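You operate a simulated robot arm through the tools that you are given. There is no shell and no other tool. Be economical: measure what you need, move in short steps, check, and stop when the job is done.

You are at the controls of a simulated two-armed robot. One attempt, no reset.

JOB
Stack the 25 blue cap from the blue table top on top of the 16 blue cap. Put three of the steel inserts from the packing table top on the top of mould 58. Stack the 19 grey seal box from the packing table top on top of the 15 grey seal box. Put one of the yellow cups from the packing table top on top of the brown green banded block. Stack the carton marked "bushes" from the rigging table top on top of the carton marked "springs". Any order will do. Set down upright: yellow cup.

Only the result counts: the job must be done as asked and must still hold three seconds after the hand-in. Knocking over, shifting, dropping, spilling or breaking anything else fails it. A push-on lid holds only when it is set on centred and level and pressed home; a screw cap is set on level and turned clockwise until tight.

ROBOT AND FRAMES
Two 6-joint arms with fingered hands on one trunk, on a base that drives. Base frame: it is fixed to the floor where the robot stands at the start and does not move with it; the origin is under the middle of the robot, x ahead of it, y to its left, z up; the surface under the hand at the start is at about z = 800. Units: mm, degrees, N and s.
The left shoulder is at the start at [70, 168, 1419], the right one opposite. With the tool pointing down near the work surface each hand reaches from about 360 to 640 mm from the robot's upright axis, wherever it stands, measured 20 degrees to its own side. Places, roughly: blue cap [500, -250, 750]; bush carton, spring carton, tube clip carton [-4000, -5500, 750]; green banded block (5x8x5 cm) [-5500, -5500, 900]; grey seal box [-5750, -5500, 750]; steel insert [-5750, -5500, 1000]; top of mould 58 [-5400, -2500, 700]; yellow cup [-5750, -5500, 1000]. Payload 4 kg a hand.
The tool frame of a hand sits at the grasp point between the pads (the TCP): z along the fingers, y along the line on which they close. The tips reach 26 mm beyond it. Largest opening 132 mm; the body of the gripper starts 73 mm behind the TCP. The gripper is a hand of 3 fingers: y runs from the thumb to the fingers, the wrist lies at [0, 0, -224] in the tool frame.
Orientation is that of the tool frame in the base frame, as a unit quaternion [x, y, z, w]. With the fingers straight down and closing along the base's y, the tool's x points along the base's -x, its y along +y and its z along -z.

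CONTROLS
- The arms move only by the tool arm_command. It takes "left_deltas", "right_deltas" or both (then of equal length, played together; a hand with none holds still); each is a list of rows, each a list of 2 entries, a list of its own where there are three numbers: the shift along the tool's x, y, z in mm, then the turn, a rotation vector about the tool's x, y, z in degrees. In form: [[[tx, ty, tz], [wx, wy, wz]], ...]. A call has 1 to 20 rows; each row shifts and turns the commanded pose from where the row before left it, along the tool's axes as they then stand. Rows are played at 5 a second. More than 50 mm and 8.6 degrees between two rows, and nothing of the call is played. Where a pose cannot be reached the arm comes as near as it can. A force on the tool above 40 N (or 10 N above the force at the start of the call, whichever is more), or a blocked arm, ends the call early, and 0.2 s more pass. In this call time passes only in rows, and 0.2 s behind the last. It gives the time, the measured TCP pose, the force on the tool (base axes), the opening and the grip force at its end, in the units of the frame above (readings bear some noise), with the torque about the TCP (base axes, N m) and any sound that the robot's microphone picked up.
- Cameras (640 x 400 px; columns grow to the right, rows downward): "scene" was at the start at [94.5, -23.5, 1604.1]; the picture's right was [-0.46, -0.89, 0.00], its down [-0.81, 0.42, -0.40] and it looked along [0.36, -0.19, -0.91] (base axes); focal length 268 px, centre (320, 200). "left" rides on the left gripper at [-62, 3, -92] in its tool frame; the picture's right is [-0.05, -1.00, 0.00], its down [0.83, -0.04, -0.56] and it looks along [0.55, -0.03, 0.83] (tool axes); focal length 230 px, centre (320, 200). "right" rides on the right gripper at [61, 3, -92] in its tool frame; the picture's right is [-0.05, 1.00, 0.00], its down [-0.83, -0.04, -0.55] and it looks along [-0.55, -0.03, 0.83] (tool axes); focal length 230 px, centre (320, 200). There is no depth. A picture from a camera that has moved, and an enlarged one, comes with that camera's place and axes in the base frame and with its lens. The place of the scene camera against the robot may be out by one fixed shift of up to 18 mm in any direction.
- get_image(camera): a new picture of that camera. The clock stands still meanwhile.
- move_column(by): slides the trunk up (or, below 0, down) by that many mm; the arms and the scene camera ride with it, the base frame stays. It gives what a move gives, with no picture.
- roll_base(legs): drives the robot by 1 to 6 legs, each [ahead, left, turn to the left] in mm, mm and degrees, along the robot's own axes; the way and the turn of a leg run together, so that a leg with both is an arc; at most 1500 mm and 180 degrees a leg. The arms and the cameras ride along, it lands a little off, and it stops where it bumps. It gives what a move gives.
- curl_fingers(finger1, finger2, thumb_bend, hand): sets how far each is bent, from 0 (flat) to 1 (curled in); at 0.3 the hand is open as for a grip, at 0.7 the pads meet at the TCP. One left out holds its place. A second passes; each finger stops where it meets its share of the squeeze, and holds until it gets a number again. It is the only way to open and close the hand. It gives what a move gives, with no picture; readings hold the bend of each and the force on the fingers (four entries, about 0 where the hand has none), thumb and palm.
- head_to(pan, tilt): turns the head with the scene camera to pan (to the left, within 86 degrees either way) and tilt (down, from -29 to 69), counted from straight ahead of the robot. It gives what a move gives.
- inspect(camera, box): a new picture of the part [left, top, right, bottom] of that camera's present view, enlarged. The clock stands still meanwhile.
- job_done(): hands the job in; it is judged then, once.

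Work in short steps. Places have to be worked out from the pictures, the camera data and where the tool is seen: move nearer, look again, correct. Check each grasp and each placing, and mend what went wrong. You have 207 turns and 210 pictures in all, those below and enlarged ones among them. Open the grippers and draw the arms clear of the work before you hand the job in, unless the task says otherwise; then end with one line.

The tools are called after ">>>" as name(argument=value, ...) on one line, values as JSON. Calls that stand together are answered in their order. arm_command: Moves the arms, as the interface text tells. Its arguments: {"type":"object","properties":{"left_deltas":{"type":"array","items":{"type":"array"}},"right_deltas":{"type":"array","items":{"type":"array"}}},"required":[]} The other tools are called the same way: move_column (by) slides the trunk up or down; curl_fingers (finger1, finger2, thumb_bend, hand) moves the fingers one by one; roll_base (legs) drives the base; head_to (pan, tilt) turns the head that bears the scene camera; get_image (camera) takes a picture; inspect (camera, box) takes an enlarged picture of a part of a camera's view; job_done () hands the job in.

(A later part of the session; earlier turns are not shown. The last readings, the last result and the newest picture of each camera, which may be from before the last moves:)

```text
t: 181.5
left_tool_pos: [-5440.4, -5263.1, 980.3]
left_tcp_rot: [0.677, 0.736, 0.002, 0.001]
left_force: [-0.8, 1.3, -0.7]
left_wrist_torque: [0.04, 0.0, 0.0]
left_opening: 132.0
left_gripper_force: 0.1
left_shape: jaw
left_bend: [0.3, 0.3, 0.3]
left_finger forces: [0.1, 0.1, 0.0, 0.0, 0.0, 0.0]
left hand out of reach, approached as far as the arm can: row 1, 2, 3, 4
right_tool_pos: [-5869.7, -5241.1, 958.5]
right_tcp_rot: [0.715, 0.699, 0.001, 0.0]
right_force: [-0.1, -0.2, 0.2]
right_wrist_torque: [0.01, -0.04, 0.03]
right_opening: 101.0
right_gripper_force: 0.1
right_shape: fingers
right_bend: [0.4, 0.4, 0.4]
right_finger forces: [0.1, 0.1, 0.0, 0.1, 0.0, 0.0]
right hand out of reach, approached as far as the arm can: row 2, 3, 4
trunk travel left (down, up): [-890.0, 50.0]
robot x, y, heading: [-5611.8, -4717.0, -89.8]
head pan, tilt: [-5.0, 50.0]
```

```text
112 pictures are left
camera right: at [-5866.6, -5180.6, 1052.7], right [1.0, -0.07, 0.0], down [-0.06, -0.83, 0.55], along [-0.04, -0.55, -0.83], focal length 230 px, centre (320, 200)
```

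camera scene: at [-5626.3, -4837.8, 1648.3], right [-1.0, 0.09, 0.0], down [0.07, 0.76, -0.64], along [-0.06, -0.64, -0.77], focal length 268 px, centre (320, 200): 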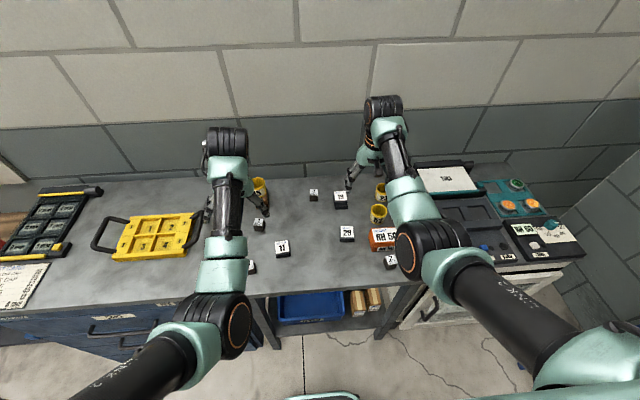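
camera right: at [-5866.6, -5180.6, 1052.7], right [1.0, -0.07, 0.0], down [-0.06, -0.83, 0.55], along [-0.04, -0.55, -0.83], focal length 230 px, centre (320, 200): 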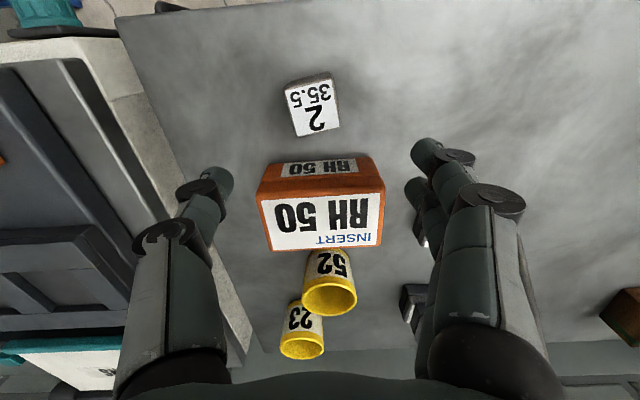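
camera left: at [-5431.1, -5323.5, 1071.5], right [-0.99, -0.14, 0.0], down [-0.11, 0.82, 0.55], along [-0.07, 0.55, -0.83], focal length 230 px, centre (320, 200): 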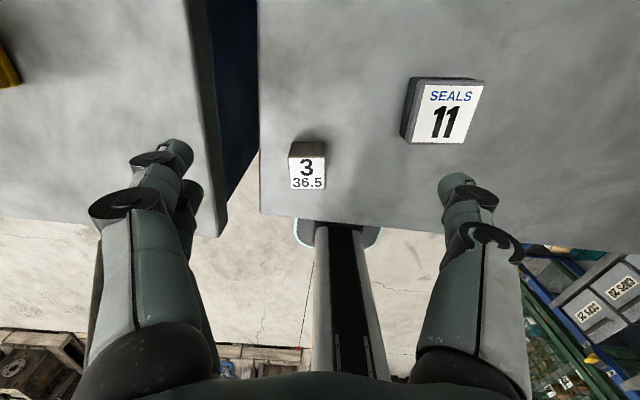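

Both inserts are ~30 mm cubes (top z≈894). I centre both hands, rotate the right by 8°, and descend to z≈915.

>>> arm_command(left_deltas=[[[28.6, 11.5, 0], [0, 0, 0]], [[0, 0, 35], [0, 0, 0]], [[0, 0, 30], [0, 0, 0]], [[0, 0, 0], [0, 0, 0]]], right_deltas=[[[28, -4.4, 0], [0, 0, -8.3]], [[0, 0, 25], [0, 0, 0]], [[0, 0, 18], [0, 0, 0]], [[0, 0, 0], [0, 0, 0]]])

>>> get_image(camera="left")

>>> get_image(camera="right")

```text
t: 182.4
left_tool_pos: [-5435.9, -5235.0, 922.5]
left_tcp_rot: [0.676, 0.737, -0.003, 0.001]
left_force: [-4.0, 1.7, 9.7]
left_wrist_torque: [0.04, -0.79, 0.21]
left_opening: 132.1
left_gripper_force: 0.0
left_shape: jaw
left_bend: [0.27, 0.3, 0.3]
left_finger forces: [11.1, 0.0, 0.0, 0.0, 0.0, 0.0]
right_tool_pos: [-5877.8, -5212.7, 916.2]
right_tcp_rot: [0.662, 0.749, 0.002, 0.001]
right_force: [0.4, -0.5, 1.0]
right_wrist_torque: [0.0, -0.03, 0.02]
right_opening: 100.9
right_gripper_force: 0.0
right_shape: fingers
right_bend: [0.4, 0.4, 0.4]
right_finger forces: [0.1, 0.0, 0.0, 0.0, 0.0, 0.0]
trunk travel left (down, up): [-890.0, 50.0]
robot x, y, heading: [-5611.9, -4713.2, -90.2]
head pan, tilt: [-5.0, 50.0]
stopped in row 4 (left hand): the force on the tool passed its limit at 46 N (the readings are from after the stop); the commanded pose is now the measured one
```

```text
111 pictures are left
camera left: at [-5426.9, -5294.2, 1014.5], right [-0.99, -0.14, 0.0], down [-0.11, 0.83, 0.55], along [-0.08, 0.55, -0.83], focal length 230 px, centre (320, 200)
```

left: 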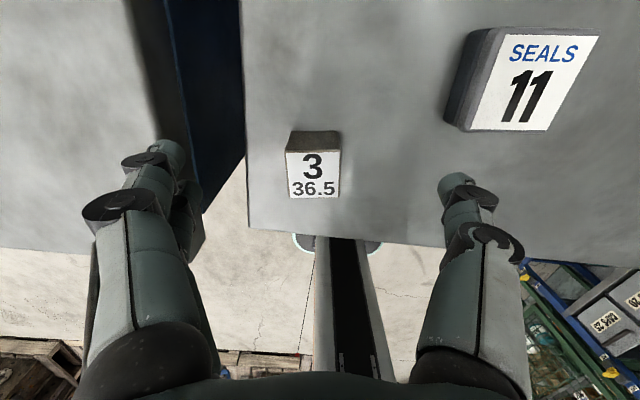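

```text
110 pictures are left
camera right: at [-5882.3, -5153.7, 1009.2], right [1.0, 0.07, 0.0], down [0.06, -0.83, 0.55], along [0.04, -0.55, -0.83], focal length 230 px, centre (320, 200)
```

right: 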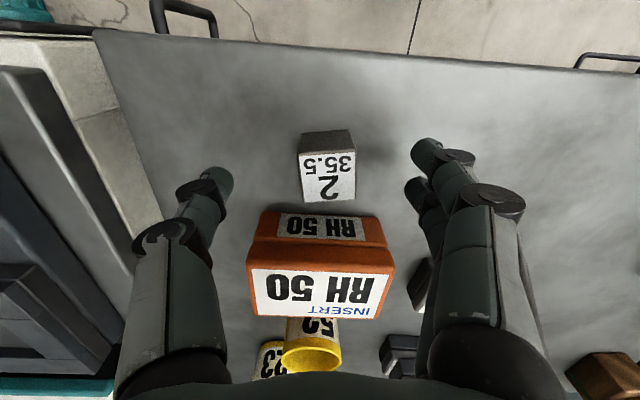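

The left finger touched the (higher) chest top. I raise the left hand, narrow its fingers, and finish the right descent.

>>> arm_command(left_deltas=[[[0, 0, -20], [0, 0, 0]], [[0, 0, -20], [0, 0, 0]], [[0, 0, 0], [0, 0, 0]]], right_deltas=[[[-2.4, 4.2, 6], [0, 0, 0]], [[0, 0, 8], [0, 0, 0]], [[0, 0, 5], [0, 0, 0]]])

>>> curl_fingers(hand="right", finger1=0.7, finger2=0.7, thumb_bend=0.7)

>>> curl_fingers(hand="left", finger1=0.54, finger2=0.54, thumb_bend=0.5)

>>> get_image(camera="left")

>>> get_image(camera="right")

```text
t: 183.2
left_tool_pos: [-5431.7, -5236.6, 960.5]
left_tcp_rot: [0.675, 0.738, -0.002, -0.001]
left_force: [-0.1, 0.0, 0.4]
left_wrist_torque: [0.04, -0.02, 0.04]
left_opening: 132.2
left_gripper_force: 0.1
left_shape: jaw
left_bend: [0.3, 0.3, 0.3]
left_finger forces: [0.1, 0.0, 0.0, 0.0, 0.0, 0.0]
right_tool_pos: [-5870.3, -5217.1, 896.3]
right_tcp_rot: [0.663, 0.749, 0.001, 0.0]
right_force: [0.2, 0.1, -0.3]
right_wrist_torque: [-0.01, 0.01, -0.01]
right_opening: 101.1
right_gripper_force: 0.0
right_shape: fingers
right_bend: [0.4, 0.4, 0.4]
right_finger forces: [0.1, 0.0, 0.0, 0.0, 0.0, 0.0]
trunk travel left (down, up): [-890.0, 50.0]
robot x, y, heading: [-5611.5, -4715.4, -89.9]
head pan, tilt: [-5.0, 50.0]
```

```text
t: 184.2
left_tool_pos: [-5432.4, -5235.7, 959.5]
left_tcp_rot: [0.676, 0.737, -0.002, -0.001]
left_force: [0.0, -0.3, 0.3]
left_wrist_torque: [-0.04, -0.01, -0.01]
left_opening: 132.2
left_gripper_force: 0.0
left_shape: jaw
left_bend: [0.3, 0.3, 0.3]
left_finger forces: [0.0, 0.1, 0.1, 0.0, 0.0, 0.0]
right_tool_pos: [-5871.0, -5216.6, 895.6]
right_tcp_rot: [0.663, 0.749, 0.002, 0.0]
right_force: [-0.1, -0.5, -0.4]
right_wrist_torque: [0.02, -0.04, -0.01]
right_opening: 30.2
right_gripper_force: 11.7
right_shape: fingers
right_bend: [0.63, 0.62, 0.64]
right_finger forces: [5.8, 6.1, 0.0, 0.0, 11.9, 0.1]
trunk travel left (down, up): [-890.0, 50.0]
robot x, y, heading: [-5610.6, -4714.1, -90.0]
head pan, tilt: [-5.0, 50.0]
```

```text
t: 185.2
left_tool_pos: [-5432.9, -5236.1, 959.6]
left_tcp_rot: [0.676, 0.737, -0.002, 0.0]
left_force: [-0.2, -0.4, -0.7]
left_wrist_torque: [0.02, -0.01, 0.02]
left_opening: 61.8
left_gripper_force: 0.0
left_shape: fingers
left_bend: [0.54, 0.54, 0.5]
left_finger forces: [0.0, 0.0, 0.1, 0.0, 0.0, 0.0]
right_tool_pos: [-5870.6, -5216.0, 896.1]
right_tcp_rot: [0.662, 0.749, 0.001, 0.0]
right_force: [0.0, 0.0, 0.6]
right_wrist_torque: [0.0, 0.0, 0.01]
right_opening: 29.9
right_gripper_force: 12.0
right_shape: fingers
right_bend: [0.63, 0.62, 0.64]
right_finger forces: [5.8, 6.1, 0.0, 0.1, 12.0, 0.1]
trunk travel left (down, up): [-890.0, 50.0]
robot x, y, heading: [-5608.8, -4710.0, -89.9]
head pan, tilt: [-5.0, 50.0]
```

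```text
109 pictures are left
camera left: at [-5423.6, -5295.7, 1051.8], right [-0.99, -0.14, 0.0], down [-0.11, 0.82, 0.55], along [-0.08, 0.55, -0.83], focal length 230 px, centre (320, 200)
```

left: 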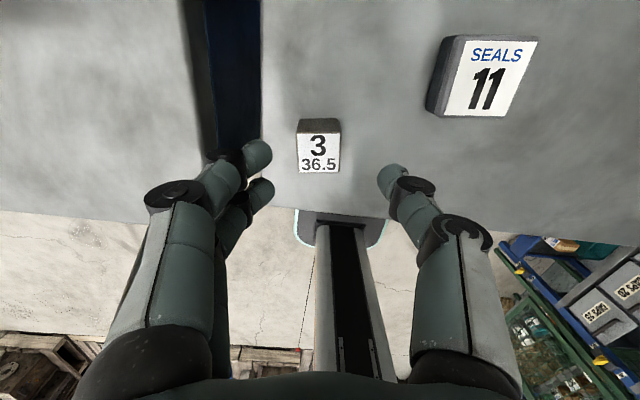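

```text
108 pictures are left
camera right: at [-5875.6, -5156.3, 989.7], right [1.0, 0.07, 0.0], down [0.06, -0.83, 0.55], along [0.04, -0.55, -0.83], focal length 230 px, centre (320, 200)
```

right: 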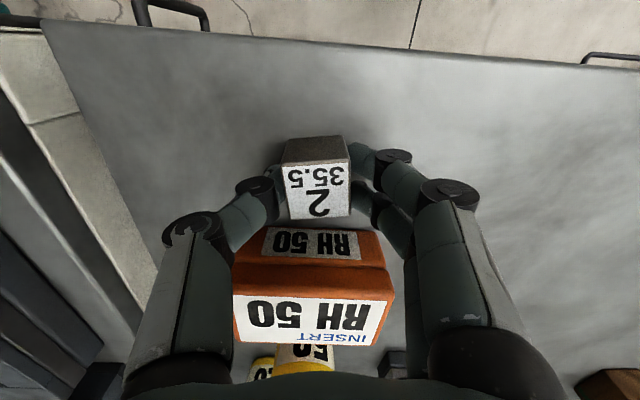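

Insert 2 is gripped (30 mm). I lift it while lowering the left hand around insert 3.

>>> arm_command(left_deltas=[[[3.5, 0, 30], [0, 0, 0]], [[0, 0, 22], [0, 0, 0]], [[0, 0, 10], [0, 0, 0]], [[0, 0, 0], [0, 0, 0]]], right_deltas=[[[0, 0, -30], [0, 0, 0]], [[0, 0, -30], [0, 0, 0]], [[0, 0, -30], [0, 0, 0]], [[0, 0, 0], [0, 0, 0]]])

>>> get_image(camera="left")

>>> get_image(camera="right")

```text
t: 186.2
left_tool_pos: [-5434.8, -5231.5, 897.4]
left_tcp_rot: [0.676, 0.737, -0.002, 0.001]
left_force: [-0.3, -1.1, 0.3]
left_wrist_torque: [0.0, 0.02, -0.02]
left_opening: 61.6
left_gripper_force: 0.1
left_shape: fingers
left_bend: [0.54, 0.54, 0.5]
left_finger forces: [0.1, 0.0, 0.1, 0.1, 0.1, 0.1]
right_tool_pos: [-5872.3, -5217.9, 986.7]
right_tcp_rot: [0.662, 0.749, 0.001, 0.001]
right_force: [0.0, 0.3, -2.2]
right_wrist_torque: [0.0, -0.03, 0.02]
right_opening: 30.1
right_gripper_force: 12.3
right_shape: fingers
right_bend: [0.63, 0.62, 0.64]
right_finger forces: [5.9, 6.1, 0.0, 0.0, 12.0, 0.0]
trunk travel left (down, up): [-890.0, 50.0]
robot x, y, heading: [-5611.6, -4714.8, -89.9]
head pan, tilt: [-5.0, 50.0]
```

```text
107 pictures are left
camera left: at [-5424.3, -5290.8, 989.7], right [-0.99, -0.14, 0.0], down [-0.11, 0.83, 0.55], along [-0.08, 0.55, -0.83], focal length 230 px, centre (320, 200)
```

left: 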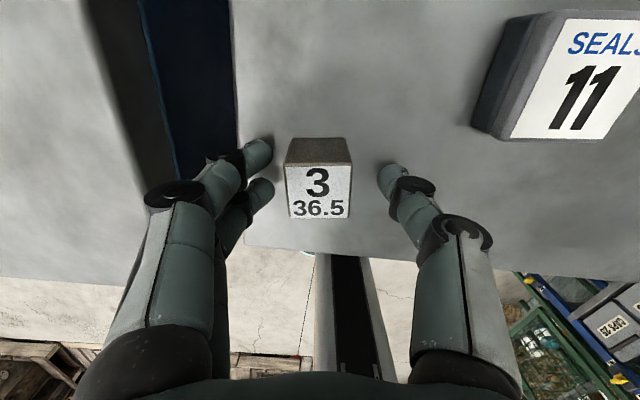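

```text
106 pictures are left
camera right: at [-5877.5, -5157.3, 1079.9], right [1.0, 0.07, 0.0], down [0.06, -0.83, 0.55], along [0.04, -0.55, -0.83], focal length 230 px, centre (320, 200)
```

right: 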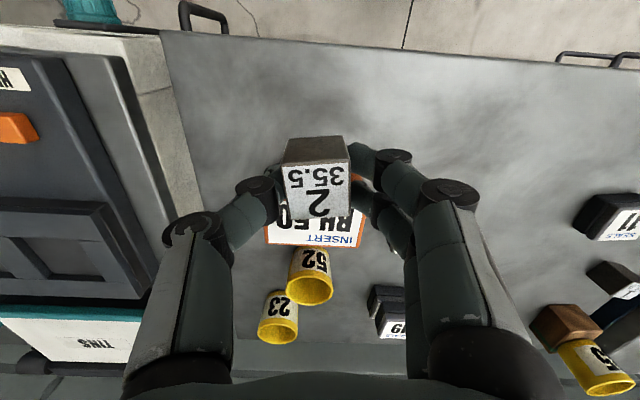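

Insert 3 is between the left fingers; close.

>>> curl_fingers(hand="left", finger1=0.7, finger2=0.7, thumb_bend=0.7)

>>> arm_command(left_deltas=[[[0, 0, -30], [0, 0, 0]], [[0, 0, -30], [0, 0, 0]], [[0, 0, -35], [0, 0, 0]], [[0, 0, 0], [0, 0, 0]]])

>>> get_image(camera="left")

>>> get_image(camera="scene")

```text
t: 187.2
left_tool_pos: [-5434.2, -5230.6, 897.7]
left_tcp_rot: [0.676, 0.737, -0.002, -0.002]
left_force: [-0.2, 0.2, 0.0]
left_wrist_torque: [0.02, -0.01, 0.01]
left_opening: 30.8
left_gripper_force: 12.9
left_shape: fingers
left_bend: [0.63, 0.64, 0.64]
left_finger forces: [6.5, 6.1, 0.1, 0.0, 12.8, 0.0]
right_tool_pos: [-5872.7, -5218.8, 985.6]
right_tcp_rot: [0.663, 0.749, 0.002, 0.0]
right_force: [-0.1, -1.2, -2.8]
right_wrist_torque: [0.02, -0.02, -0.01]
right_opening: 30.0
right_gripper_force: 11.7
right_shape: fingers
right_bend: [0.63, 0.62, 0.64]
right_finger forces: [5.8, 6.1, 0.0, 0.0, 11.9, 0.0]
trunk travel left (down, up): [-890.0, 50.0]
robot x, y, heading: [-5607.0, -4714.8, -89.8]
head pan, tilt: [-5.0, 50.0]
```

```text
t: 188.2
left_tool_pos: [-5434.6, -5233.7, 992.8]
left_tcp_rot: [0.676, 0.737, -0.002, -0.001]
left_force: [0.4, -0.5, -2.5]
left_wrist_torque: [0.01, 0.0, 0.03]
left_opening: 30.9
left_gripper_force: 12.5
left_shape: fingers
left_bend: [0.63, 0.64, 0.64]
left_finger forces: [6.5, 6.3, 0.0, 0.1, 12.7, 0.0]
right_tool_pos: [-5871.6, -5217.9, 985.0]
right_tcp_rot: [0.663, 0.749, 0.002, 0.001]
right_force: [0.1, -0.1, -2.2]
right_wrist_torque: [-0.03, 0.02, -0.05]
right_opening: 30.1
right_gripper_force: 12.2
right_shape: fingers
right_bend: [0.63, 0.62, 0.64]
right_finger forces: [5.8, 6.1, 0.1, 0.0, 11.9, 0.0]
trunk travel left (down, up): [-890.0, 50.0]
robot x, y, heading: [-5612.3, -4712.7, -89.9]
head pan, tilt: [-5.0, 50.0]
```

```text
105 pictures are left
camera left: at [-5424.5, -5294.6, 1085.4], right [-0.99, -0.14, 0.0], down [-0.11, 0.82, 0.55], along [-0.08, 0.55, -0.83], focal length 230 px, centre (320, 200)
```

left: 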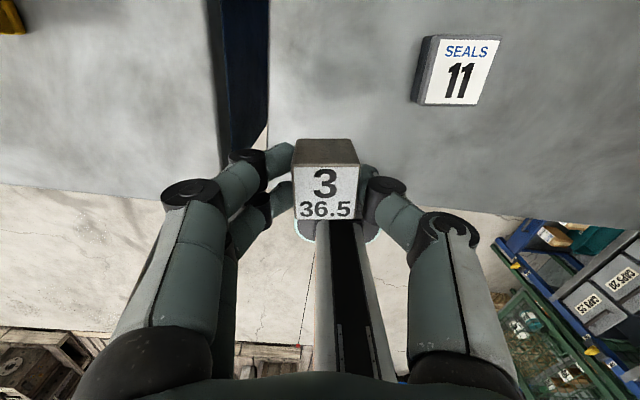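

```text
104 pictures are left
camera scene: at [-5626.7, -4838.3, 1648.3], right [-1.0, 0.09, 0.0], down [0.07, 0.76, -0.64], along [-0.06, -0.64, -0.77], focal length 268 px, centre (320, 200)
```

scene: 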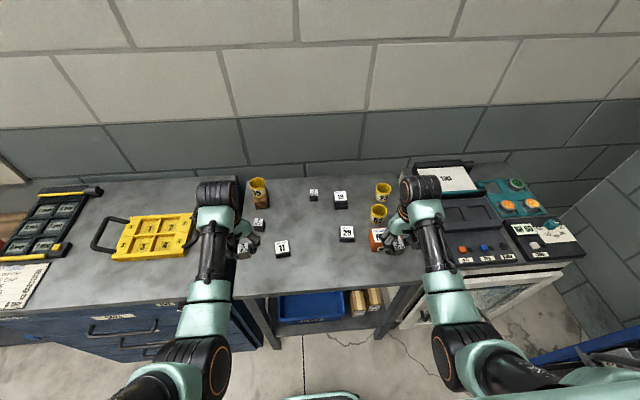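

Both inserts held. I back off, turn around to face the moulds and look.

>>> roll_base(legs=[[-750, 0, 0], [0, 0, 180]])

>>> head_to(pan=0, tilt=25)

>>> get_image(camera="scene")

```text
t: 199.4
left_tool_pos: [-5744.4, -3427.1, 992.2]
left_tcp_rot: [0.711, -0.703, 0.001, -0.002]
left_force: [0.4, -0.6, -2.9]
left_wrist_torque: [0.0, 0.06, 0.02]
left_opening: 30.7
left_gripper_force: 12.7
left_shape: fingers
left_bend: [0.63, 0.64, 0.64]
left_finger forces: [6.2, 6.3, 0.0, 0.0, 12.5, 0.1]
right_tool_pos: [-5308.9, -3478.4, 986.4]
right_tcp_rot: [0.722, -0.692, 0.0, 0.002]
right_force: [0.4, 0.1, -2.9]
right_wrist_torque: [0.01, -0.03, 0.01]
right_opening: 29.8
right_gripper_force: 11.7
right_shape: fingers
right_bend: [0.63, 0.63, 0.65]
right_finger forces: [5.4, 5.9, 0.0, 0.0, 11.2, 0.1]
trunk travel left (down, up): [-890.0, 50.0]
robot x, y, heading: [-5606.7, -3957.2, 85.6]
head pan, tilt: [-5.0, 50.0]
```

```text
t: 200.3
left_tool_pos: [-5744.1, -3426.8, 993.6]
left_tcp_rot: [0.71, -0.704, 0.0, -0.002]
left_force: [0.4, 0.0, -3.4]
left_wrist_torque: [0.0, 0.01, -0.02]
left_opening: 30.7
left_gripper_force: 12.2
left_shape: fingers
left_bend: [0.63, 0.64, 0.64]
left_finger forces: [6.2, 6.2, 0.0, 0.1, 12.5, 0.0]
right_tool_pos: [-5309.4, -3478.0, 986.8]
right_tcp_rot: [0.723, -0.691, 0.0, 0.002]
right_force: [0.2, 1.0, -2.8]
right_wrist_torque: [0.02, 0.0, 0.01]
right_opening: 29.7
right_gripper_force: 10.8
right_shape: fingers
right_bend: [0.63, 0.63, 0.65]
right_finger forces: [5.4, 5.8, 0.0, 0.0, 11.2, 0.0]
trunk travel left (down, up): [-890.0, 50.0]
robot x, y, heading: [-5608.1, -3956.6, 85.6]
head pan, tilt: [0.0, 25.0]
```

```text
103 pictures are left
camera scene: at [-5606.0, -3813.1, 1685.7], right [1.0, -0.08, 0.0], down [-0.03, -0.42, -0.91], along [0.07, 0.9, -0.42], focal length 268 px, centre (320, 200)
```

scene: 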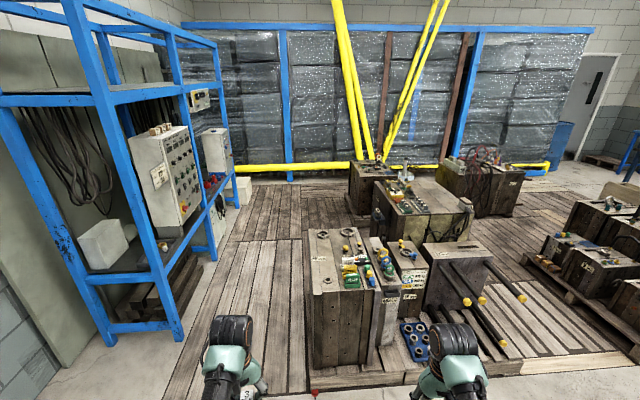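

I enlarge the mould group to find number 58 and the free top area.

>>> inspect(camera="scene", box=[290, 215, 450, 375])

>>> head_to(pan=-20, tilt=35)

>>> inspect(camera="scene", box=[180, 130, 340, 290])

```text
2.50 times, centred on (370, 295) of scene
camera zoom: at [-5606.0, -3813.1, 1685.7], right [1.0, -0.08, 0.0], down [-0.03, -0.42, -0.91], along [0.07, 0.9, -0.42], focal length 670 px, centre (195, -38)
```

zoom: 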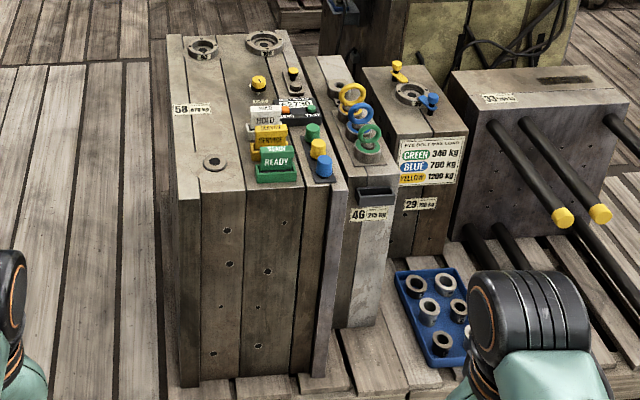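

```text
t: 201.2
left_tool_pos: [-5743.5, -3427.4, 993.1]
left_tcp_rot: [0.71, -0.704, 0.0, -0.002]
left_force: [0.4, 0.7, -2.1]
left_wrist_torque: [0.01, 0.01, -0.02]
left_opening: 30.8
left_gripper_force: 12.4
left_shape: fingers
left_bend: [0.63, 0.64, 0.64]
left_finger forces: [6.1, 6.2, 0.0, 0.0, 12.4, 0.1]
right_tool_pos: [-5308.9, -3478.2, 984.6]
right_tcp_rot: [0.723, -0.691, 0.0, 0.002]
right_force: [-0.8, -0.3, -3.4]
right_wrist_torque: [0.01, 0.02, 0.03]
right_opening: 29.8
right_gripper_force: 11.2
right_shape: fingers
right_bend: [0.63, 0.63, 0.65]
right_finger forces: [5.4, 5.8, 0.0, 0.1, 11.2, 0.0]
trunk travel left (down, up): [-890.0, 50.0]
robot x, y, heading: [-5610.3, -3959.8, 85.6]
head pan, tilt: [-20.0, 35.0]
```

```text
2.50 times, centred on (260, 210) of scene
camera zoom: at [-5576.8, -3824.7, 1670.1], right [0.91, -0.41, 0.0], down [-0.24, -0.52, -0.82], along [0.34, 0.75, -0.57], focal length 670 px, centre (470, 175)
```

zoom: 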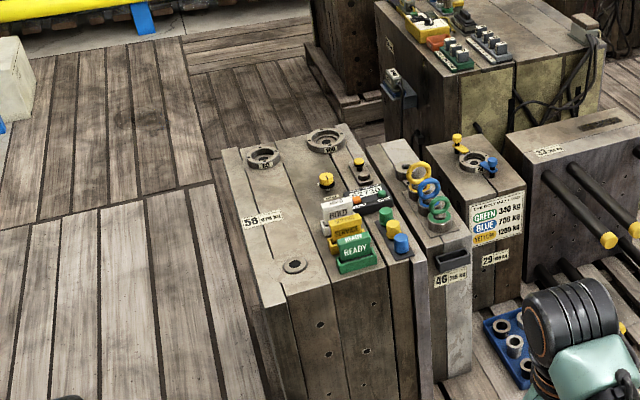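

Mould 58 is the left one (centre ≈(-5400,-2500), top z≈700); free area is its second plate along x≈-5470. I align, drive up to y≈-3170 and lower the trunk.

>>> roll_base(legs=[[0, 0, 4.4], [400, 30, 0], [380, 0, 0]])

>>> move_column(by=-100)

>>> head_to(pan=-10, tilt=50)

>>> get_image(camera="scene")

>>> get_image(camera="right")

```text
t: 206.1
left_tool_pos: [-5799.3, -2666.9, 992.9]
left_tcp_rot: [0.731, -0.682, 0.0, -0.002]
left_force: [0.6, -0.3, -3.2]
left_wrist_torque: [-0.02, -0.01, 0.01]
left_opening: 30.8
left_gripper_force: 12.6
left_shape: fingers
left_bend: [0.63, 0.64, 0.64]
left_finger forces: [6.2, 6.1, 0.1, 0.1, 12.4, 0.0]
right_tool_pos: [-5359.9, -2691.6, 987.3]
right_tcp_rot: [0.742, -0.67, 0.0, 0.002]
right_force: [0.6, -0.3, -1.5]
right_wrist_torque: [0.04, -0.06, 0.01]
right_opening: 29.8
right_gripper_force: 11.4
right_shape: fingers
right_bend: [0.63, 0.63, 0.65]
right_finger forces: [5.5, 5.9, 0.0, 0.1, 11.3, 0.0]
trunk travel left (down, up): [-890.0, 50.0]
robot x, y, heading: [-5628.4, -3188.5, 89.0]
head pan, tilt: [-20.0, 35.0]
```

```text
t: 207.4
left_tool_pos: [-5799.1, -2665.4, 892.4]
left_tcp_rot: [0.73, -0.683, 0.0, -0.002]
left_force: [0.3, 0.9, -2.1]
left_wrist_torque: [0.0, 0.02, 0.0]
left_opening: 30.6
left_gripper_force: 12.7
left_shape: fingers
left_bend: [0.63, 0.64, 0.64]
left_finger forces: [6.3, 6.3, 0.0, 0.1, 12.6, 0.0]
right_tool_pos: [-5359.9, -2690.3, 886.8]
right_tcp_rot: [0.742, -0.67, 0.0, 0.003]
right_force: [0.2, 0.4, -3.0]
right_wrist_torque: [0.03, -0.02, 0.01]
right_opening: 30.0
right_gripper_force: 11.0
right_shape: fingers
right_bend: [0.63, 0.63, 0.65]
right_finger forces: [5.5, 5.7, 0.1, 0.1, 11.2, 0.0]
trunk travel left (down, up): [-790.0, 150.0]
robot x, y, heading: [-5630.8, -3193.1, 88.9]
head pan, tilt: [-20.0, 35.0]
```

```text
t: 208.2
left_tool_pos: [-5799.8, -2665.4, 893.1]
left_tcp_rot: [0.731, -0.683, 0.001, -0.001]
left_force: [-0.3, 0.8, -2.5]
left_wrist_torque: [-0.03, 0.01, -0.01]
left_opening: 30.5
left_gripper_force: 11.9
left_shape: fingers
left_bend: [0.63, 0.64, 0.64]
left_finger forces: [6.4, 6.1, 0.0, 0.1, 12.5, 0.1]
right_tool_pos: [-5361.2, -2690.9, 885.2]
right_tcp_rot: [0.742, -0.671, 0.0, 0.003]
right_force: [-0.8, 0.8, -2.4]
right_wrist_torque: [0.01, 0.03, -0.01]
right_opening: 29.8
right_gripper_force: 11.3
right_shape: fingers
right_bend: [0.63, 0.63, 0.65]
right_finger forces: [5.5, 5.7, 0.1, 0.0, 11.1, 0.0]
trunk travel left (down, up): [-790.0, 150.0]
robot x, y, heading: [-5633.7, -3180.9, 89.0]
head pan, tilt: [-10.0, 50.0]
```

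```text
100 pictures are left
camera scene: at [-5624.7, -3058.6, 1548.4], right [0.98, -0.19, 0.0], down [-0.15, -0.75, -0.64], along [0.12, 0.63, -0.77], focal length 268 px, centre (320, 200)
```

scene: 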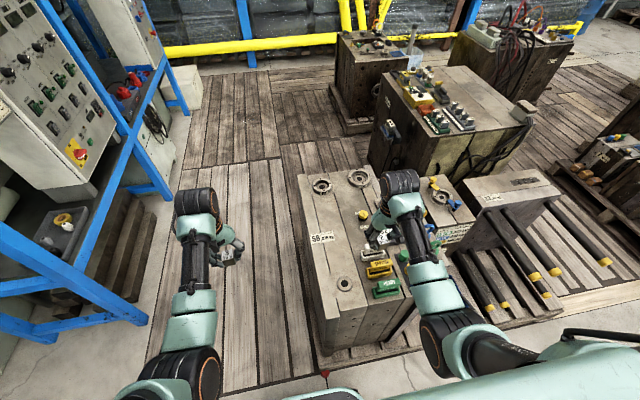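

```text
99 pictures are left
camera right: at [-5357.8, -2752.5, 979.4], right [-1.0, -0.05, 0.0], down [-0.04, 0.83, 0.55], along [-0.03, 0.55, -0.83], focal length 230 px, centre (320, 200)
```

right: 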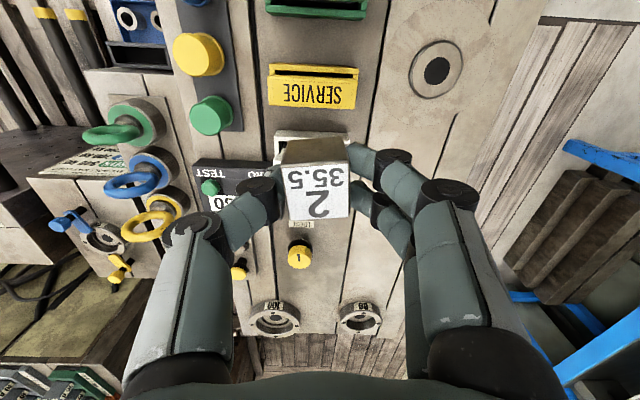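

Top of mould estimated z≈725; free plate between x≈-5505 and -5428 behind the flat ring. I move the right insert over (-5470,-2610).

>>> arm_command(right_deltas=[[[-30.5, 33.4, 0], [0, 0, 0]], [[-30.5, 33.4, 0], [0, 0, 0]], [[-30.5, 33.4, 0], [0, 0, 0]], [[0, 0, 40], [0, 0, 0]], [[0, 0, 0], [0, 0, 0]]])

>>> get_image(camera="right")

>>> get_image(camera="scene")

```text
t: 209.4
left_tool_pos: [-5798.6, -2665.9, 893.4]
left_tcp_rot: [0.73, -0.684, 0.001, -0.002]
left_force: [-0.2, 0.5, -3.6]
left_wrist_torque: [-0.03, -0.01, 0.01]
left_opening: 31.0
left_gripper_force: 11.9
left_shape: fingers
left_bend: [0.63, 0.64, 0.64]
left_finger forces: [6.3, 6.1, 0.1, 0.0, 12.5, 0.1]
right_tool_pos: [-5467.4, -2608.9, 845.8]
right_tcp_rot: [0.742, -0.67, 0.001, 0.001]
right_force: [0.6, -0.1, -2.1]
right_wrist_torque: [0.01, 0.0, 0.0]
right_opening: 29.6
right_gripper_force: 11.9
right_shape: fingers
right_bend: [0.63, 0.63, 0.65]
right_finger forces: [5.7, 6.1, 0.0, 0.0, 11.5, 0.0]
trunk travel left (down, up): [-790.0, 150.0]
robot x, y, heading: [-5633.3, -3186.8, 89.0]
head pan, tilt: [-10.0, 50.0]
```

```text
98 pictures are left
camera right: at [-5464.8, -2670.2, 939.5], right [-1.0, -0.05, 0.0], down [-0.04, 0.83, 0.55], along [-0.03, 0.55, -0.83], focal length 230 px, centre (320, 200)
```

right: 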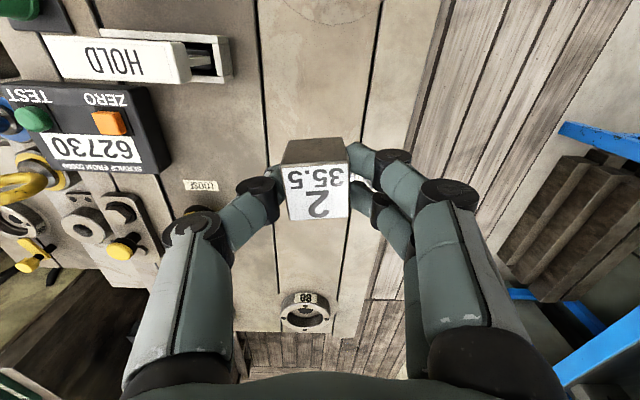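

```text
97 pictures are left
camera scene: at [-5624.9, -3058.8, 1548.4], right [0.98, -0.19, 0.0], down [-0.15, -0.75, -0.64], along [0.12, 0.63, -0.77], focal length 268 px, centre (320, 200)
```

scene: 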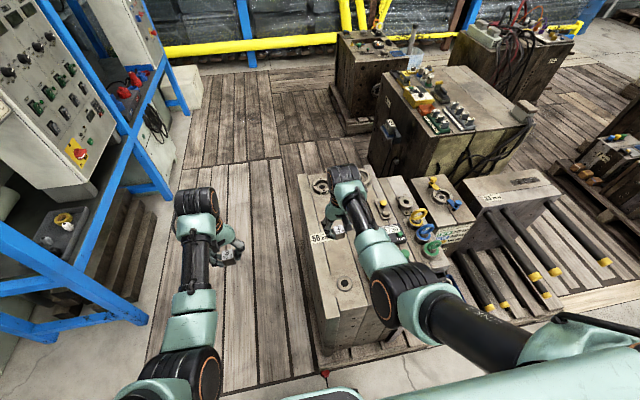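

Insert 2 is over the free plate. I lower toward the surface.

>>> arm_command(right_deltas=[[[0, 0, 35], [0, 0, 0]], [[0, 0, 25], [0, 0, 0]], [[0, 0, 10], [0, 0, 0]], [[0, 0, 0], [0, 0, 0]]])

>>> get_image(camera="right")

```text
t: 210.4
left_tool_pos: [-5798.9, -2664.0, 893.3]
left_tcp_rot: [0.73, -0.683, 0.001, -0.002]
left_force: [-0.4, 0.3, -2.5]
left_wrist_torque: [0.0, 0.02, 0.03]
left_opening: 30.9
left_gripper_force: 12.0
left_shape: fingers
left_bend: [0.63, 0.64, 0.64]
left_finger forces: [6.3, 6.2, 0.1, 0.1, 12.5, 0.0]
right_tool_pos: [-5469.5, -2609.9, 773.9]
right_tcp_rot: [0.742, -0.67, 0.0, 0.002]
right_force: [-0.5, -0.2, -2.6]
right_wrist_torque: [0.03, 0.04, 0.03]
right_opening: 29.5
right_gripper_force: 11.8
right_shape: fingers
right_bend: [0.63, 0.63, 0.65]
right_finger forces: [5.6, 6.1, 0.1, 0.1, 11.7, 0.0]
trunk travel left (down, up): [-790.0, 150.0]
robot x, y, heading: [-5630.9, -3190.7, 88.9]
head pan, tilt: [-10.0, 50.0]
```

```text
96 pictures are left
camera right: at [-5466.3, -2672.0, 866.7], right [-1.0, -0.05, 0.0], down [-0.04, 0.83, 0.55], along [-0.03, 0.55, -0.83], focal length 230 px, centre (320, 200)
```

right: 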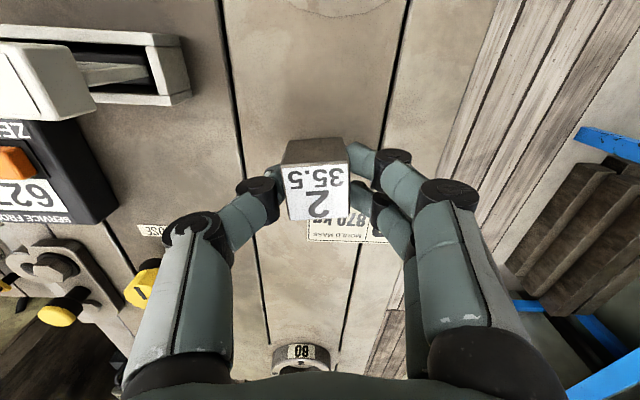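

The label plate lies just beyond; I shift 25 mm toward the robot and lower to contact.

>>> arm_command(right_deltas=[[[25, 0, 0], [0, 0, 0]], [[0, 0, 7], [0, 0, 0]], [[0, 0, 4], [0, 0, 0]], [[0, 0, 2], [0, 0, 0]], [[0, 0, 0], [0, 0, 0]]])

>>> get_image(camera="right")

```text
t: 211.6
left_tool_pos: [-5798.6, -2664.6, 891.5]
left_tcp_rot: [0.731, -0.683, 0.0, -0.002]
left_force: [0.7, 0.6, -3.0]
left_wrist_torque: [-0.04, 0.01, 0.0]
left_opening: 30.6
left_gripper_force: 12.6
left_shape: fingers
left_bend: [0.63, 0.64, 0.64]
left_finger forces: [6.2, 6.2, 0.0, 0.0, 12.4, 0.0]
right_tool_pos: [-5467.4, -2634.5, 762.8]
right_tcp_rot: [0.742, -0.671, 0.0, 0.002]
right_force: [-0.1, 0.2, -3.1]
right_wrist_torque: [0.01, 0.0, -0.01]
right_opening: 29.9
right_gripper_force: 11.7
right_shape: fingers
right_bend: [0.63, 0.63, 0.65]
right_finger forces: [5.7, 6.0, 0.0, 0.1, 11.7, 0.0]
trunk travel left (down, up): [-790.0, 150.0]
robot x, y, heading: [-5631.3, -3191.6, 88.9]
head pan, tilt: [-10.0, 50.0]
```

```text
95 pictures are left
camera right: at [-5465.2, -2696.4, 856.8], right [-1.0, -0.05, 0.0], down [-0.04, 0.83, 0.55], along [-0.03, 0.55, -0.83], focal length 230 px, centre (320, 200)
```

right: 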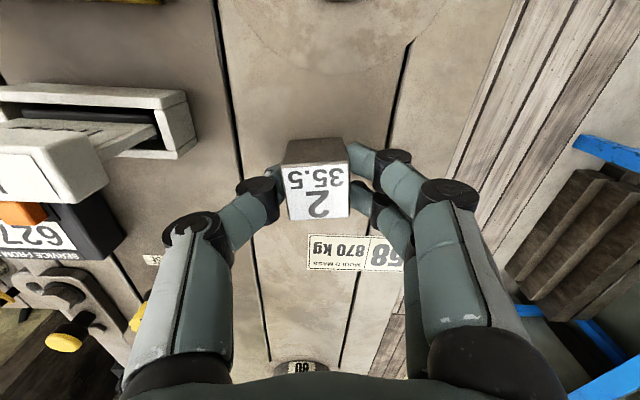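

Clear of the label. I continue down to contact.

>>> arm_command(right_deltas=[[[0, 0, 2], [0, 0, 0]], [[0, 0, 2], [0, 0, 0]], [[0, 0, 2], [0, 0, 0]], [[0, 0, 2], [0, 0, 0]]])

```text
t: 212.6
left_tool_pos: [-5799.7, -2666.0, 893.0]
left_tcp_rot: [0.73, -0.684, 0.0, -0.003]
left_force: [0.1, -0.2, -3.2]
left_wrist_torque: [-0.01, 0.0, 0.01]
left_opening: 30.6
left_gripper_force: 12.9
left_shape: fingers
left_bend: [0.63, 0.64, 0.64]
left_finger forces: [6.2, 6.3, 0.0, 0.1, 12.5, 0.0]
right_tool_pos: [-5467.7, -2634.4, 757.1]
right_tcp_rot: [0.741, -0.671, -0.001, 0.001]
right_force: [0.0, 0.2, 0.6]
right_wrist_torque: [0.04, 0.04, 0.01]
right_opening: 29.5
right_gripper_force: 12.6
right_shape: fingers
right_bend: [0.63, 0.63, 0.65]
right_finger forces: [6.3, 6.0, 0.0, 0.0, 12.0, 0.0]
trunk travel left (down, up): [-790.0, 150.0]
robot x, y, heading: [-5632.0, -3192.3, 88.8]
head pan, tilt: [-10.0, 50.0]
```

It begins to touch at z≈757; one more mm, then release.

>>> arm_command(right_deltas=[[[0, 0, 1], [0, 0, 0]], [[0, 0, 0], [0, 0, 0]]])

>>> curl_fingers(hand="right", finger1=0.5, finger2=0.5, thumb_bend=0.5)

>>> arm_command(right_deltas=[[[0, 0, -25], [0, 0, 0]], [[0, 0, -40], [0, 0, 0]], [[0, 0, -40], [0, 0, 0]], [[0, 0, -30], [0, 0, 0]]])

>>> get_image(camera="right")

```text
t: 213.2
left_tool_pos: [-5798.2, -2667.0, 893.2]
left_tcp_rot: [0.73, -0.683, 0.001, -0.002]
left_force: [-0.2, -0.6, -2.8]
left_wrist_torque: [0.01, 0.02, 0.02]
left_opening: 30.7
left_gripper_force: 12.3
left_shape: fingers
left_bend: [0.63, 0.64, 0.64]
left_finger forces: [6.3, 6.2, 0.1, 0.0, 12.5, 0.0]
right_tool_pos: [-5468.3, -2634.6, 755.7]
right_tcp_rot: [0.742, -0.671, 0.0, 0.001]
right_force: [0.1, -0.3, 3.1]
right_wrist_torque: [0.01, 0.0, 0.01]
right_opening: 29.2
right_gripper_force: 12.9
right_shape: fingers
right_bend: [0.63, 0.63, 0.65]
right_finger forces: [6.6, 6.2, 0.0, 0.0, 12.6, 0.1]
trunk travel left (down, up): [-790.0, 150.0]
robot x, y, heading: [-5630.7, -3187.1, 88.4]
head pan, tilt: [-10.0, 50.0]
```

```text
t: 214.2
left_tool_pos: [-5799.3, -2665.4, 892.4]
left_tcp_rot: [0.73, -0.683, 0.001, -0.002]
left_force: [0.1, -0.5, -3.2]
left_wrist_torque: [-0.03, -0.01, -0.03]
left_opening: 30.8
left_gripper_force: 12.5
left_shape: fingers
left_bend: [0.63, 0.64, 0.64]
left_finger forces: [6.3, 6.2, 0.1, 0.0, 12.5, 0.0]
right_tool_pos: [-5466.5, -2635.0, 755.3]
right_tcp_rot: [0.742, -0.67, 0.0, 0.002]
right_force: [-0.8, 0.2, 0.4]
right_wrist_torque: [0.0, 0.0, -0.03]
right_opening: 67.2
right_gripper_force: 0.0
right_shape: fingers
right_bend: [0.5, 0.5, 0.5]
right_finger forces: [0.0, 0.1, 0.1, 0.1, 0.0, 0.0]
trunk travel left (down, up): [-790.0, 150.0]
robot x, y, heading: [-5630.9, -3190.7, 88.7]
head pan, tilt: [-10.0, 50.0]
```

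```text
t: 215.2
left_tool_pos: [-5799.4, -2665.3, 892.6]
left_tcp_rot: [0.73, -0.684, 0.001, -0.001]
left_force: [0.3, 0.5, -1.3]
left_wrist_torque: [0.01, -0.01, -0.03]
left_opening: 30.4
left_gripper_force: 12.3
left_shape: fingers
left_bend: [0.63, 0.64, 0.64]
left_finger forces: [6.4, 6.2, 0.0, 0.1, 12.6, 0.1]
right_tool_pos: [-5468.8, -2633.0, 890.1]
right_tcp_rot: [0.742, -0.67, 0.0, 0.001]
right_force: [0.1, 0.1, 1.0]
right_wrist_torque: [-0.02, -0.02, 0.0]
right_opening: 67.3
right_gripper_force: 0.1
right_shape: fingers
right_bend: [0.5, 0.5, 0.5]
right_finger forces: [0.1, 0.1, 0.0, 0.1, 0.0, 0.1]
trunk travel left (down, up): [-790.0, 150.0]
robot x, y, heading: [-5633.5, -3185.9, 89.2]
head pan, tilt: [-10.0, 50.0]
```

```text
94 pictures are left
camera right: at [-5464.8, -2695.4, 983.5], right [-1.0, -0.05, 0.0], down [-0.04, 0.83, 0.55], along [-0.03, 0.55, -0.83], focal length 230 px, centre (320, 200)
```

right: 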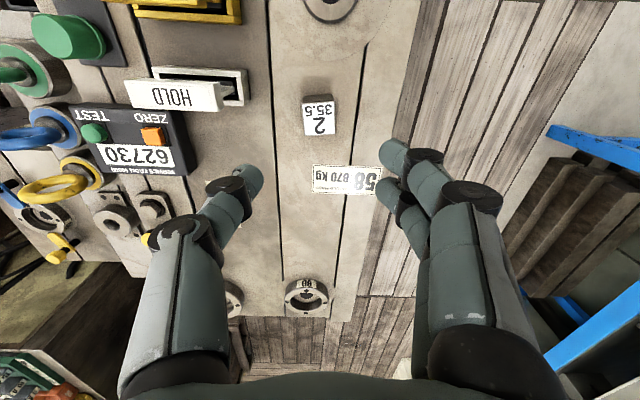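

Insert 2 stands on mould 58. For insert 3 I choose the left plate at (-5528,-2690); I raise the right hand and strafe right 275.

>>> arm_command(right_deltas=[[[0, 0, -40], [0, 0, 0]], [[0, 0, -30], [0, 0, 0]]])

>>> roll_base(legs=[[0, -275, 1]])

>>> get_image(camera="left")

```text
t: 215.8
left_tool_pos: [-5799.5, -2665.0, 892.6]
left_tcp_rot: [0.73, -0.683, 0.0, -0.001]
left_force: [0.3, 0.2, -2.3]
left_wrist_torque: [0.01, 0.01, 0.0]
left_opening: 30.7
left_gripper_force: 12.5
left_shape: fingers
left_bend: [0.63, 0.64, 0.64]
left_finger forces: [6.4, 6.2, 0.1, 0.0, 12.5, 0.0]
right_tool_pos: [-5466.6, -2631.9, 961.8]
right_tcp_rot: [0.742, -0.671, 0.001, 0.001]
right_force: [-0.8, 0.8, 0.2]
right_wrist_torque: [0.0, -0.02, 0.01]
right_opening: 67.3
right_gripper_force: 0.1
right_shape: fingers
right_bend: [0.5, 0.5, 0.5]
right_finger forces: [0.0, 0.0, 0.1, 0.1, 0.1, 0.0]
trunk travel left (down, up): [-790.0, 150.0]
robot x, y, heading: [-5632.3, -3186.0, 88.9]
head pan, tilt: [-10.0, 50.0]
```

```text
t: 217.7
left_tool_pos: [-5535.2, -2671.7, 891.8]
left_tcp_rot: [0.734, -0.679, 0.001, -0.002]
left_force: [-1.2, -0.1, -3.1]
left_wrist_torque: [0.01, 0.0, 0.0]
left_opening: 30.6
left_gripper_force: 13.0
left_shape: fingers
left_bend: [0.63, 0.64, 0.64]
left_finger forces: [6.3, 6.2, 0.1, 0.0, 12.5, 0.0]
right_tool_pos: [-5203.4, -2633.1, 961.0]
right_tcp_rot: [0.746, -0.666, 0.0, 0.002]
right_force: [-0.3, -0.1, -0.3]
right_wrist_torque: [-0.04, 0.01, 0.0]
right_opening: 67.2
right_gripper_force: 0.0
right_shape: fingers
right_bend: [0.5, 0.5, 0.5]
right_finger forces: [0.0, 0.0, 0.0, 0.0, 0.1, 0.1]
trunk travel left (down, up): [-790.0, 150.0]
robot x, y, heading: [-5358.5, -3195.2, 89.6]
head pan, tilt: [-10.0, 50.0]
```

```text
93 pictures are left
camera left: at [-5542.8, -2609.8, 984.8], right [0.99, 0.13, 0.0], down [0.11, -0.83, 0.55], along [0.07, -0.55, -0.83], focal length 230 px, centre (320, 200)
```

left: 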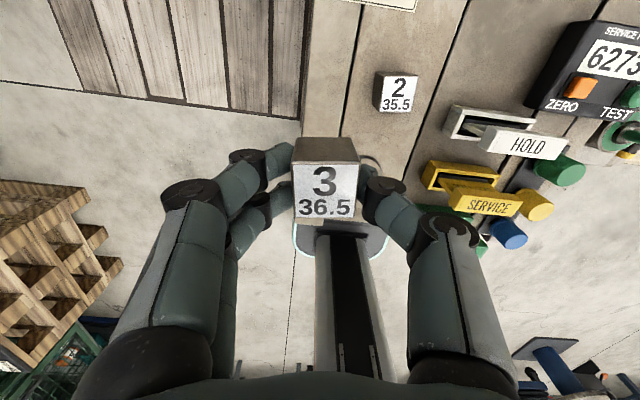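

I shift the left hand to the spot and lower to z≈790 for a look.

>>> arm_command(left_deltas=[[[22, -3, 0], [0, 0, 0]], [[0, 0, 45], [0, 0, 0]], [[0, 0, 45], [0, 0, 0]], [[0, 0, 15], [0, 0, 0]], [[0, 0, 0], [0, 0, 0]]])

>>> get_image(camera="left")

>>> inspect(camera="scene", box=[120, 180, 320, 340])

```text
t: 218.9
left_tool_pos: [-5529.0, -2694.4, 785.6]
left_tcp_rot: [0.734, -0.679, 0.0, -0.001]
left_force: [-0.1, -0.1, -2.7]
left_wrist_torque: [0.01, 0.01, 0.0]
left_opening: 30.6
left_gripper_force: 12.7
left_shape: fingers
left_bend: [0.63, 0.64, 0.64]
left_finger forces: [6.3, 6.2, 0.0, 0.0, 12.6, 0.1]
right_tool_pos: [-5201.5, -2633.1, 960.9]
right_tcp_rot: [0.746, -0.666, 0.0, 0.001]
right_force: [0.0, -0.1, -0.1]
right_wrist_torque: [0.0, 0.02, -0.01]
right_opening: 67.1
right_gripper_force: 0.0
right_shape: fingers
right_bend: [0.5, 0.5, 0.5]
right_finger forces: [0.0, 0.1, 0.0, 0.0, 0.0, 0.1]
trunk travel left (down, up): [-790.0, 150.0]
robot x, y, heading: [-5360.1, -3195.3, 89.5]
head pan, tilt: [-10.0, 50.0]
```

```text
92 pictures are left
camera left: at [-5537.3, -2632.4, 877.3], right [0.99, 0.13, 0.0], down [0.11, -0.83, 0.55], along [0.07, -0.55, -0.83], focal length 230 px, centre (320, 200)
```

left: 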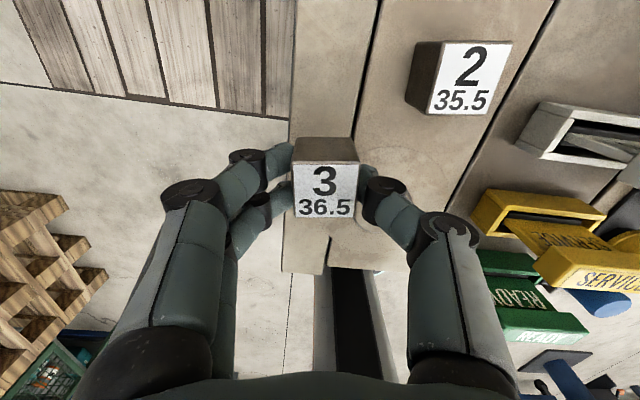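

```text
2.50 times, centred on (220, 260) of scene
camera zoom: at [-5355.6, -3062.4, 1548.3], right [0.98, -0.18, 0.0], down [-0.14, -0.75, -0.64], along [0.12, 0.63, -0.77], focal length 670 px, centre (570, 50)
```

zoom: 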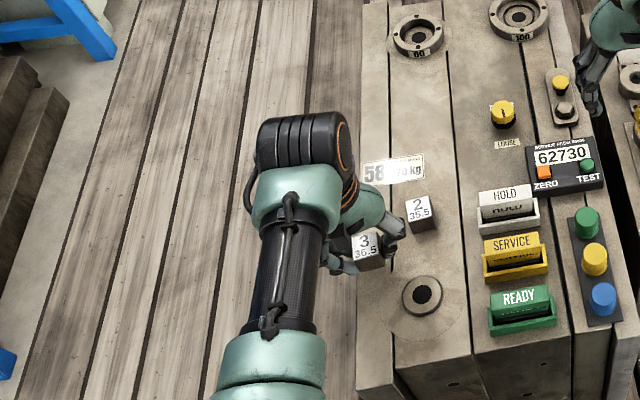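

Footprint is within the left plate. I nudge 2 mm and lower to contact.

>>> arm_command(left_deltas=[[[0, 2, 12], [0, 0, 0]], [[0, 0, 8], [0, 0, 0]], [[0, 0, 3], [0, 0, 0]], [[0, 0, 2], [0, 0, 0]], [[0, 0, 0], [0, 0, 0]]])

```text
t: 220.1
left_tool_pos: [-5531.6, -2693.5, 762.1]
left_tcp_rot: [0.734, -0.679, 0.0, -0.001]
left_force: [0.7, 0.5, -2.0]
left_wrist_torque: [-0.01, 0.02, 0.03]
left_opening: 30.4
left_gripper_force: 12.7
left_shape: fingers
left_bend: [0.63, 0.64, 0.64]
left_finger forces: [6.2, 6.1, 0.0, 0.0, 12.6, 0.0]
right_tool_pos: [-5201.6, -2634.0, 960.6]
right_tcp_rot: [0.746, -0.666, -0.001, 0.002]
right_force: [0.0, -0.5, -0.1]
right_wrist_torque: [0.01, 0.0, 0.0]
right_opening: 67.2
right_gripper_force: 0.0
right_shape: fingers
right_bend: [0.5, 0.5, 0.5]
right_finger forces: [0.0, 0.1, 0.0, 0.0, 0.0, 0.0]
trunk travel left (down, up): [-790.0, 150.0]
robot x, y, heading: [-5362.8, -3193.3, 89.4]
head pan, tilt: [-10.0, 50.0]
```

>>> arm_command(left_deltas=[[[0, 0, 2], [0, 0, 0]], [[0, 0, 1], [0, 0, 0]], [[0, 0, 1], [0, 0, 0]], [[0, 0, 1], [0, 0, 0]], [[0, 0, 0], [0, 0, 0]]])

>>> get_image(camera="left")

```text
t: 221.3
left_tool_pos: [-5531.6, -2693.1, 757.5]
left_tcp_rot: [0.734, -0.679, 0.0, -0.002]
left_force: [0.1, -0.4, -2.2]
left_wrist_torque: [0.0, 0.04, -0.01]
left_opening: 30.6
left_gripper_force: 12.7
left_shape: fingers
left_bend: [0.63, 0.64, 0.64]
left_finger forces: [6.3, 6.3, 0.0, 0.0, 12.6, 0.1]
right_tool_pos: [-5202.1, -2634.1, 961.2]
right_tcp_rot: [0.746, -0.666, 0.0, 0.003]
right_force: [0.1, -0.6, 0.0]
right_wrist_torque: [0.0, 0.05, 0.0]
right_opening: 67.1
right_gripper_force: 0.0
right_shape: fingers
right_bend: [0.5, 0.5, 0.5]
right_finger forces: [0.0, 0.0, 0.0, 0.0, 0.1, 0.0]
trunk travel left (down, up): [-790.0, 150.0]
robot x, y, heading: [-5359.5, -3193.1, 89.5]
head pan, tilt: [-10.0, 50.0]
```

```text
90 pictures are left
camera left: at [-5539.1, -2632.0, 849.8], right [0.99, 0.13, 0.0], down [0.11, -0.83, 0.55], along [0.07, -0.55, -0.83], focal length 230 px, centre (320, 200)
```

left: 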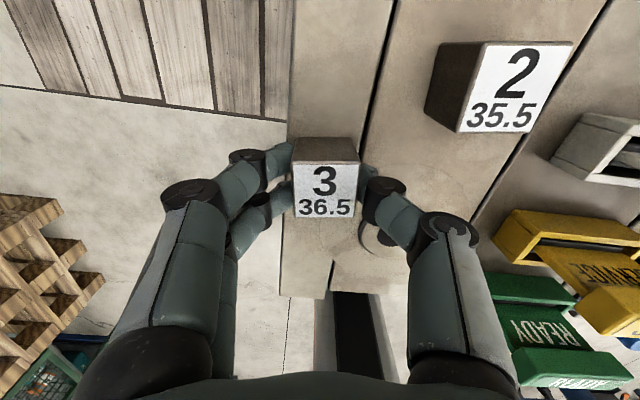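

Not touching yet; continue slowly.

>>> arm_command(left_deltas=[[[0, 0, 1], [0, 0, 0]], [[0, 0, 1], [0, 0, 0]], [[0, 0, 1], [0, 0, 0]], [[0, 0, 1], [0, 0, 0]], [[0, 0, 0], [0, 0, 0]]])

```text
t: 222.5
left_tool_pos: [-5531.6, -2693.1, 756.2]
left_tcp_rot: [0.734, -0.679, -0.002, -0.002]
left_force: [-0.8, -1.0, 10.2]
left_wrist_torque: [-0.02, -0.03, -0.01]
left_opening: 30.6
left_gripper_force: 14.3
left_shape: fingers
left_bend: [0.63, 0.64, 0.65]
left_finger forces: [7.4, 7.0, 0.0, 0.0, 14.2, 0.0]
right_tool_pos: [-5201.8, -2634.0, 961.7]
right_tcp_rot: [0.746, -0.665, -0.001, 0.001]
right_force: [0.0, 1.1, -0.3]
right_wrist_torque: [-0.03, -0.02, 0.02]
right_opening: 67.4
right_gripper_force: 0.0
right_shape: fingers
right_bend: [0.5, 0.5, 0.5]
right_finger forces: [0.0, 0.0, 0.0, 0.0, 0.0, 0.0]
trunk travel left (down, up): [-790.0, 150.0]
robot x, y, heading: [-5361.4, -3195.0, 89.5]
head pan, tilt: [-10.0, 50.0]
```

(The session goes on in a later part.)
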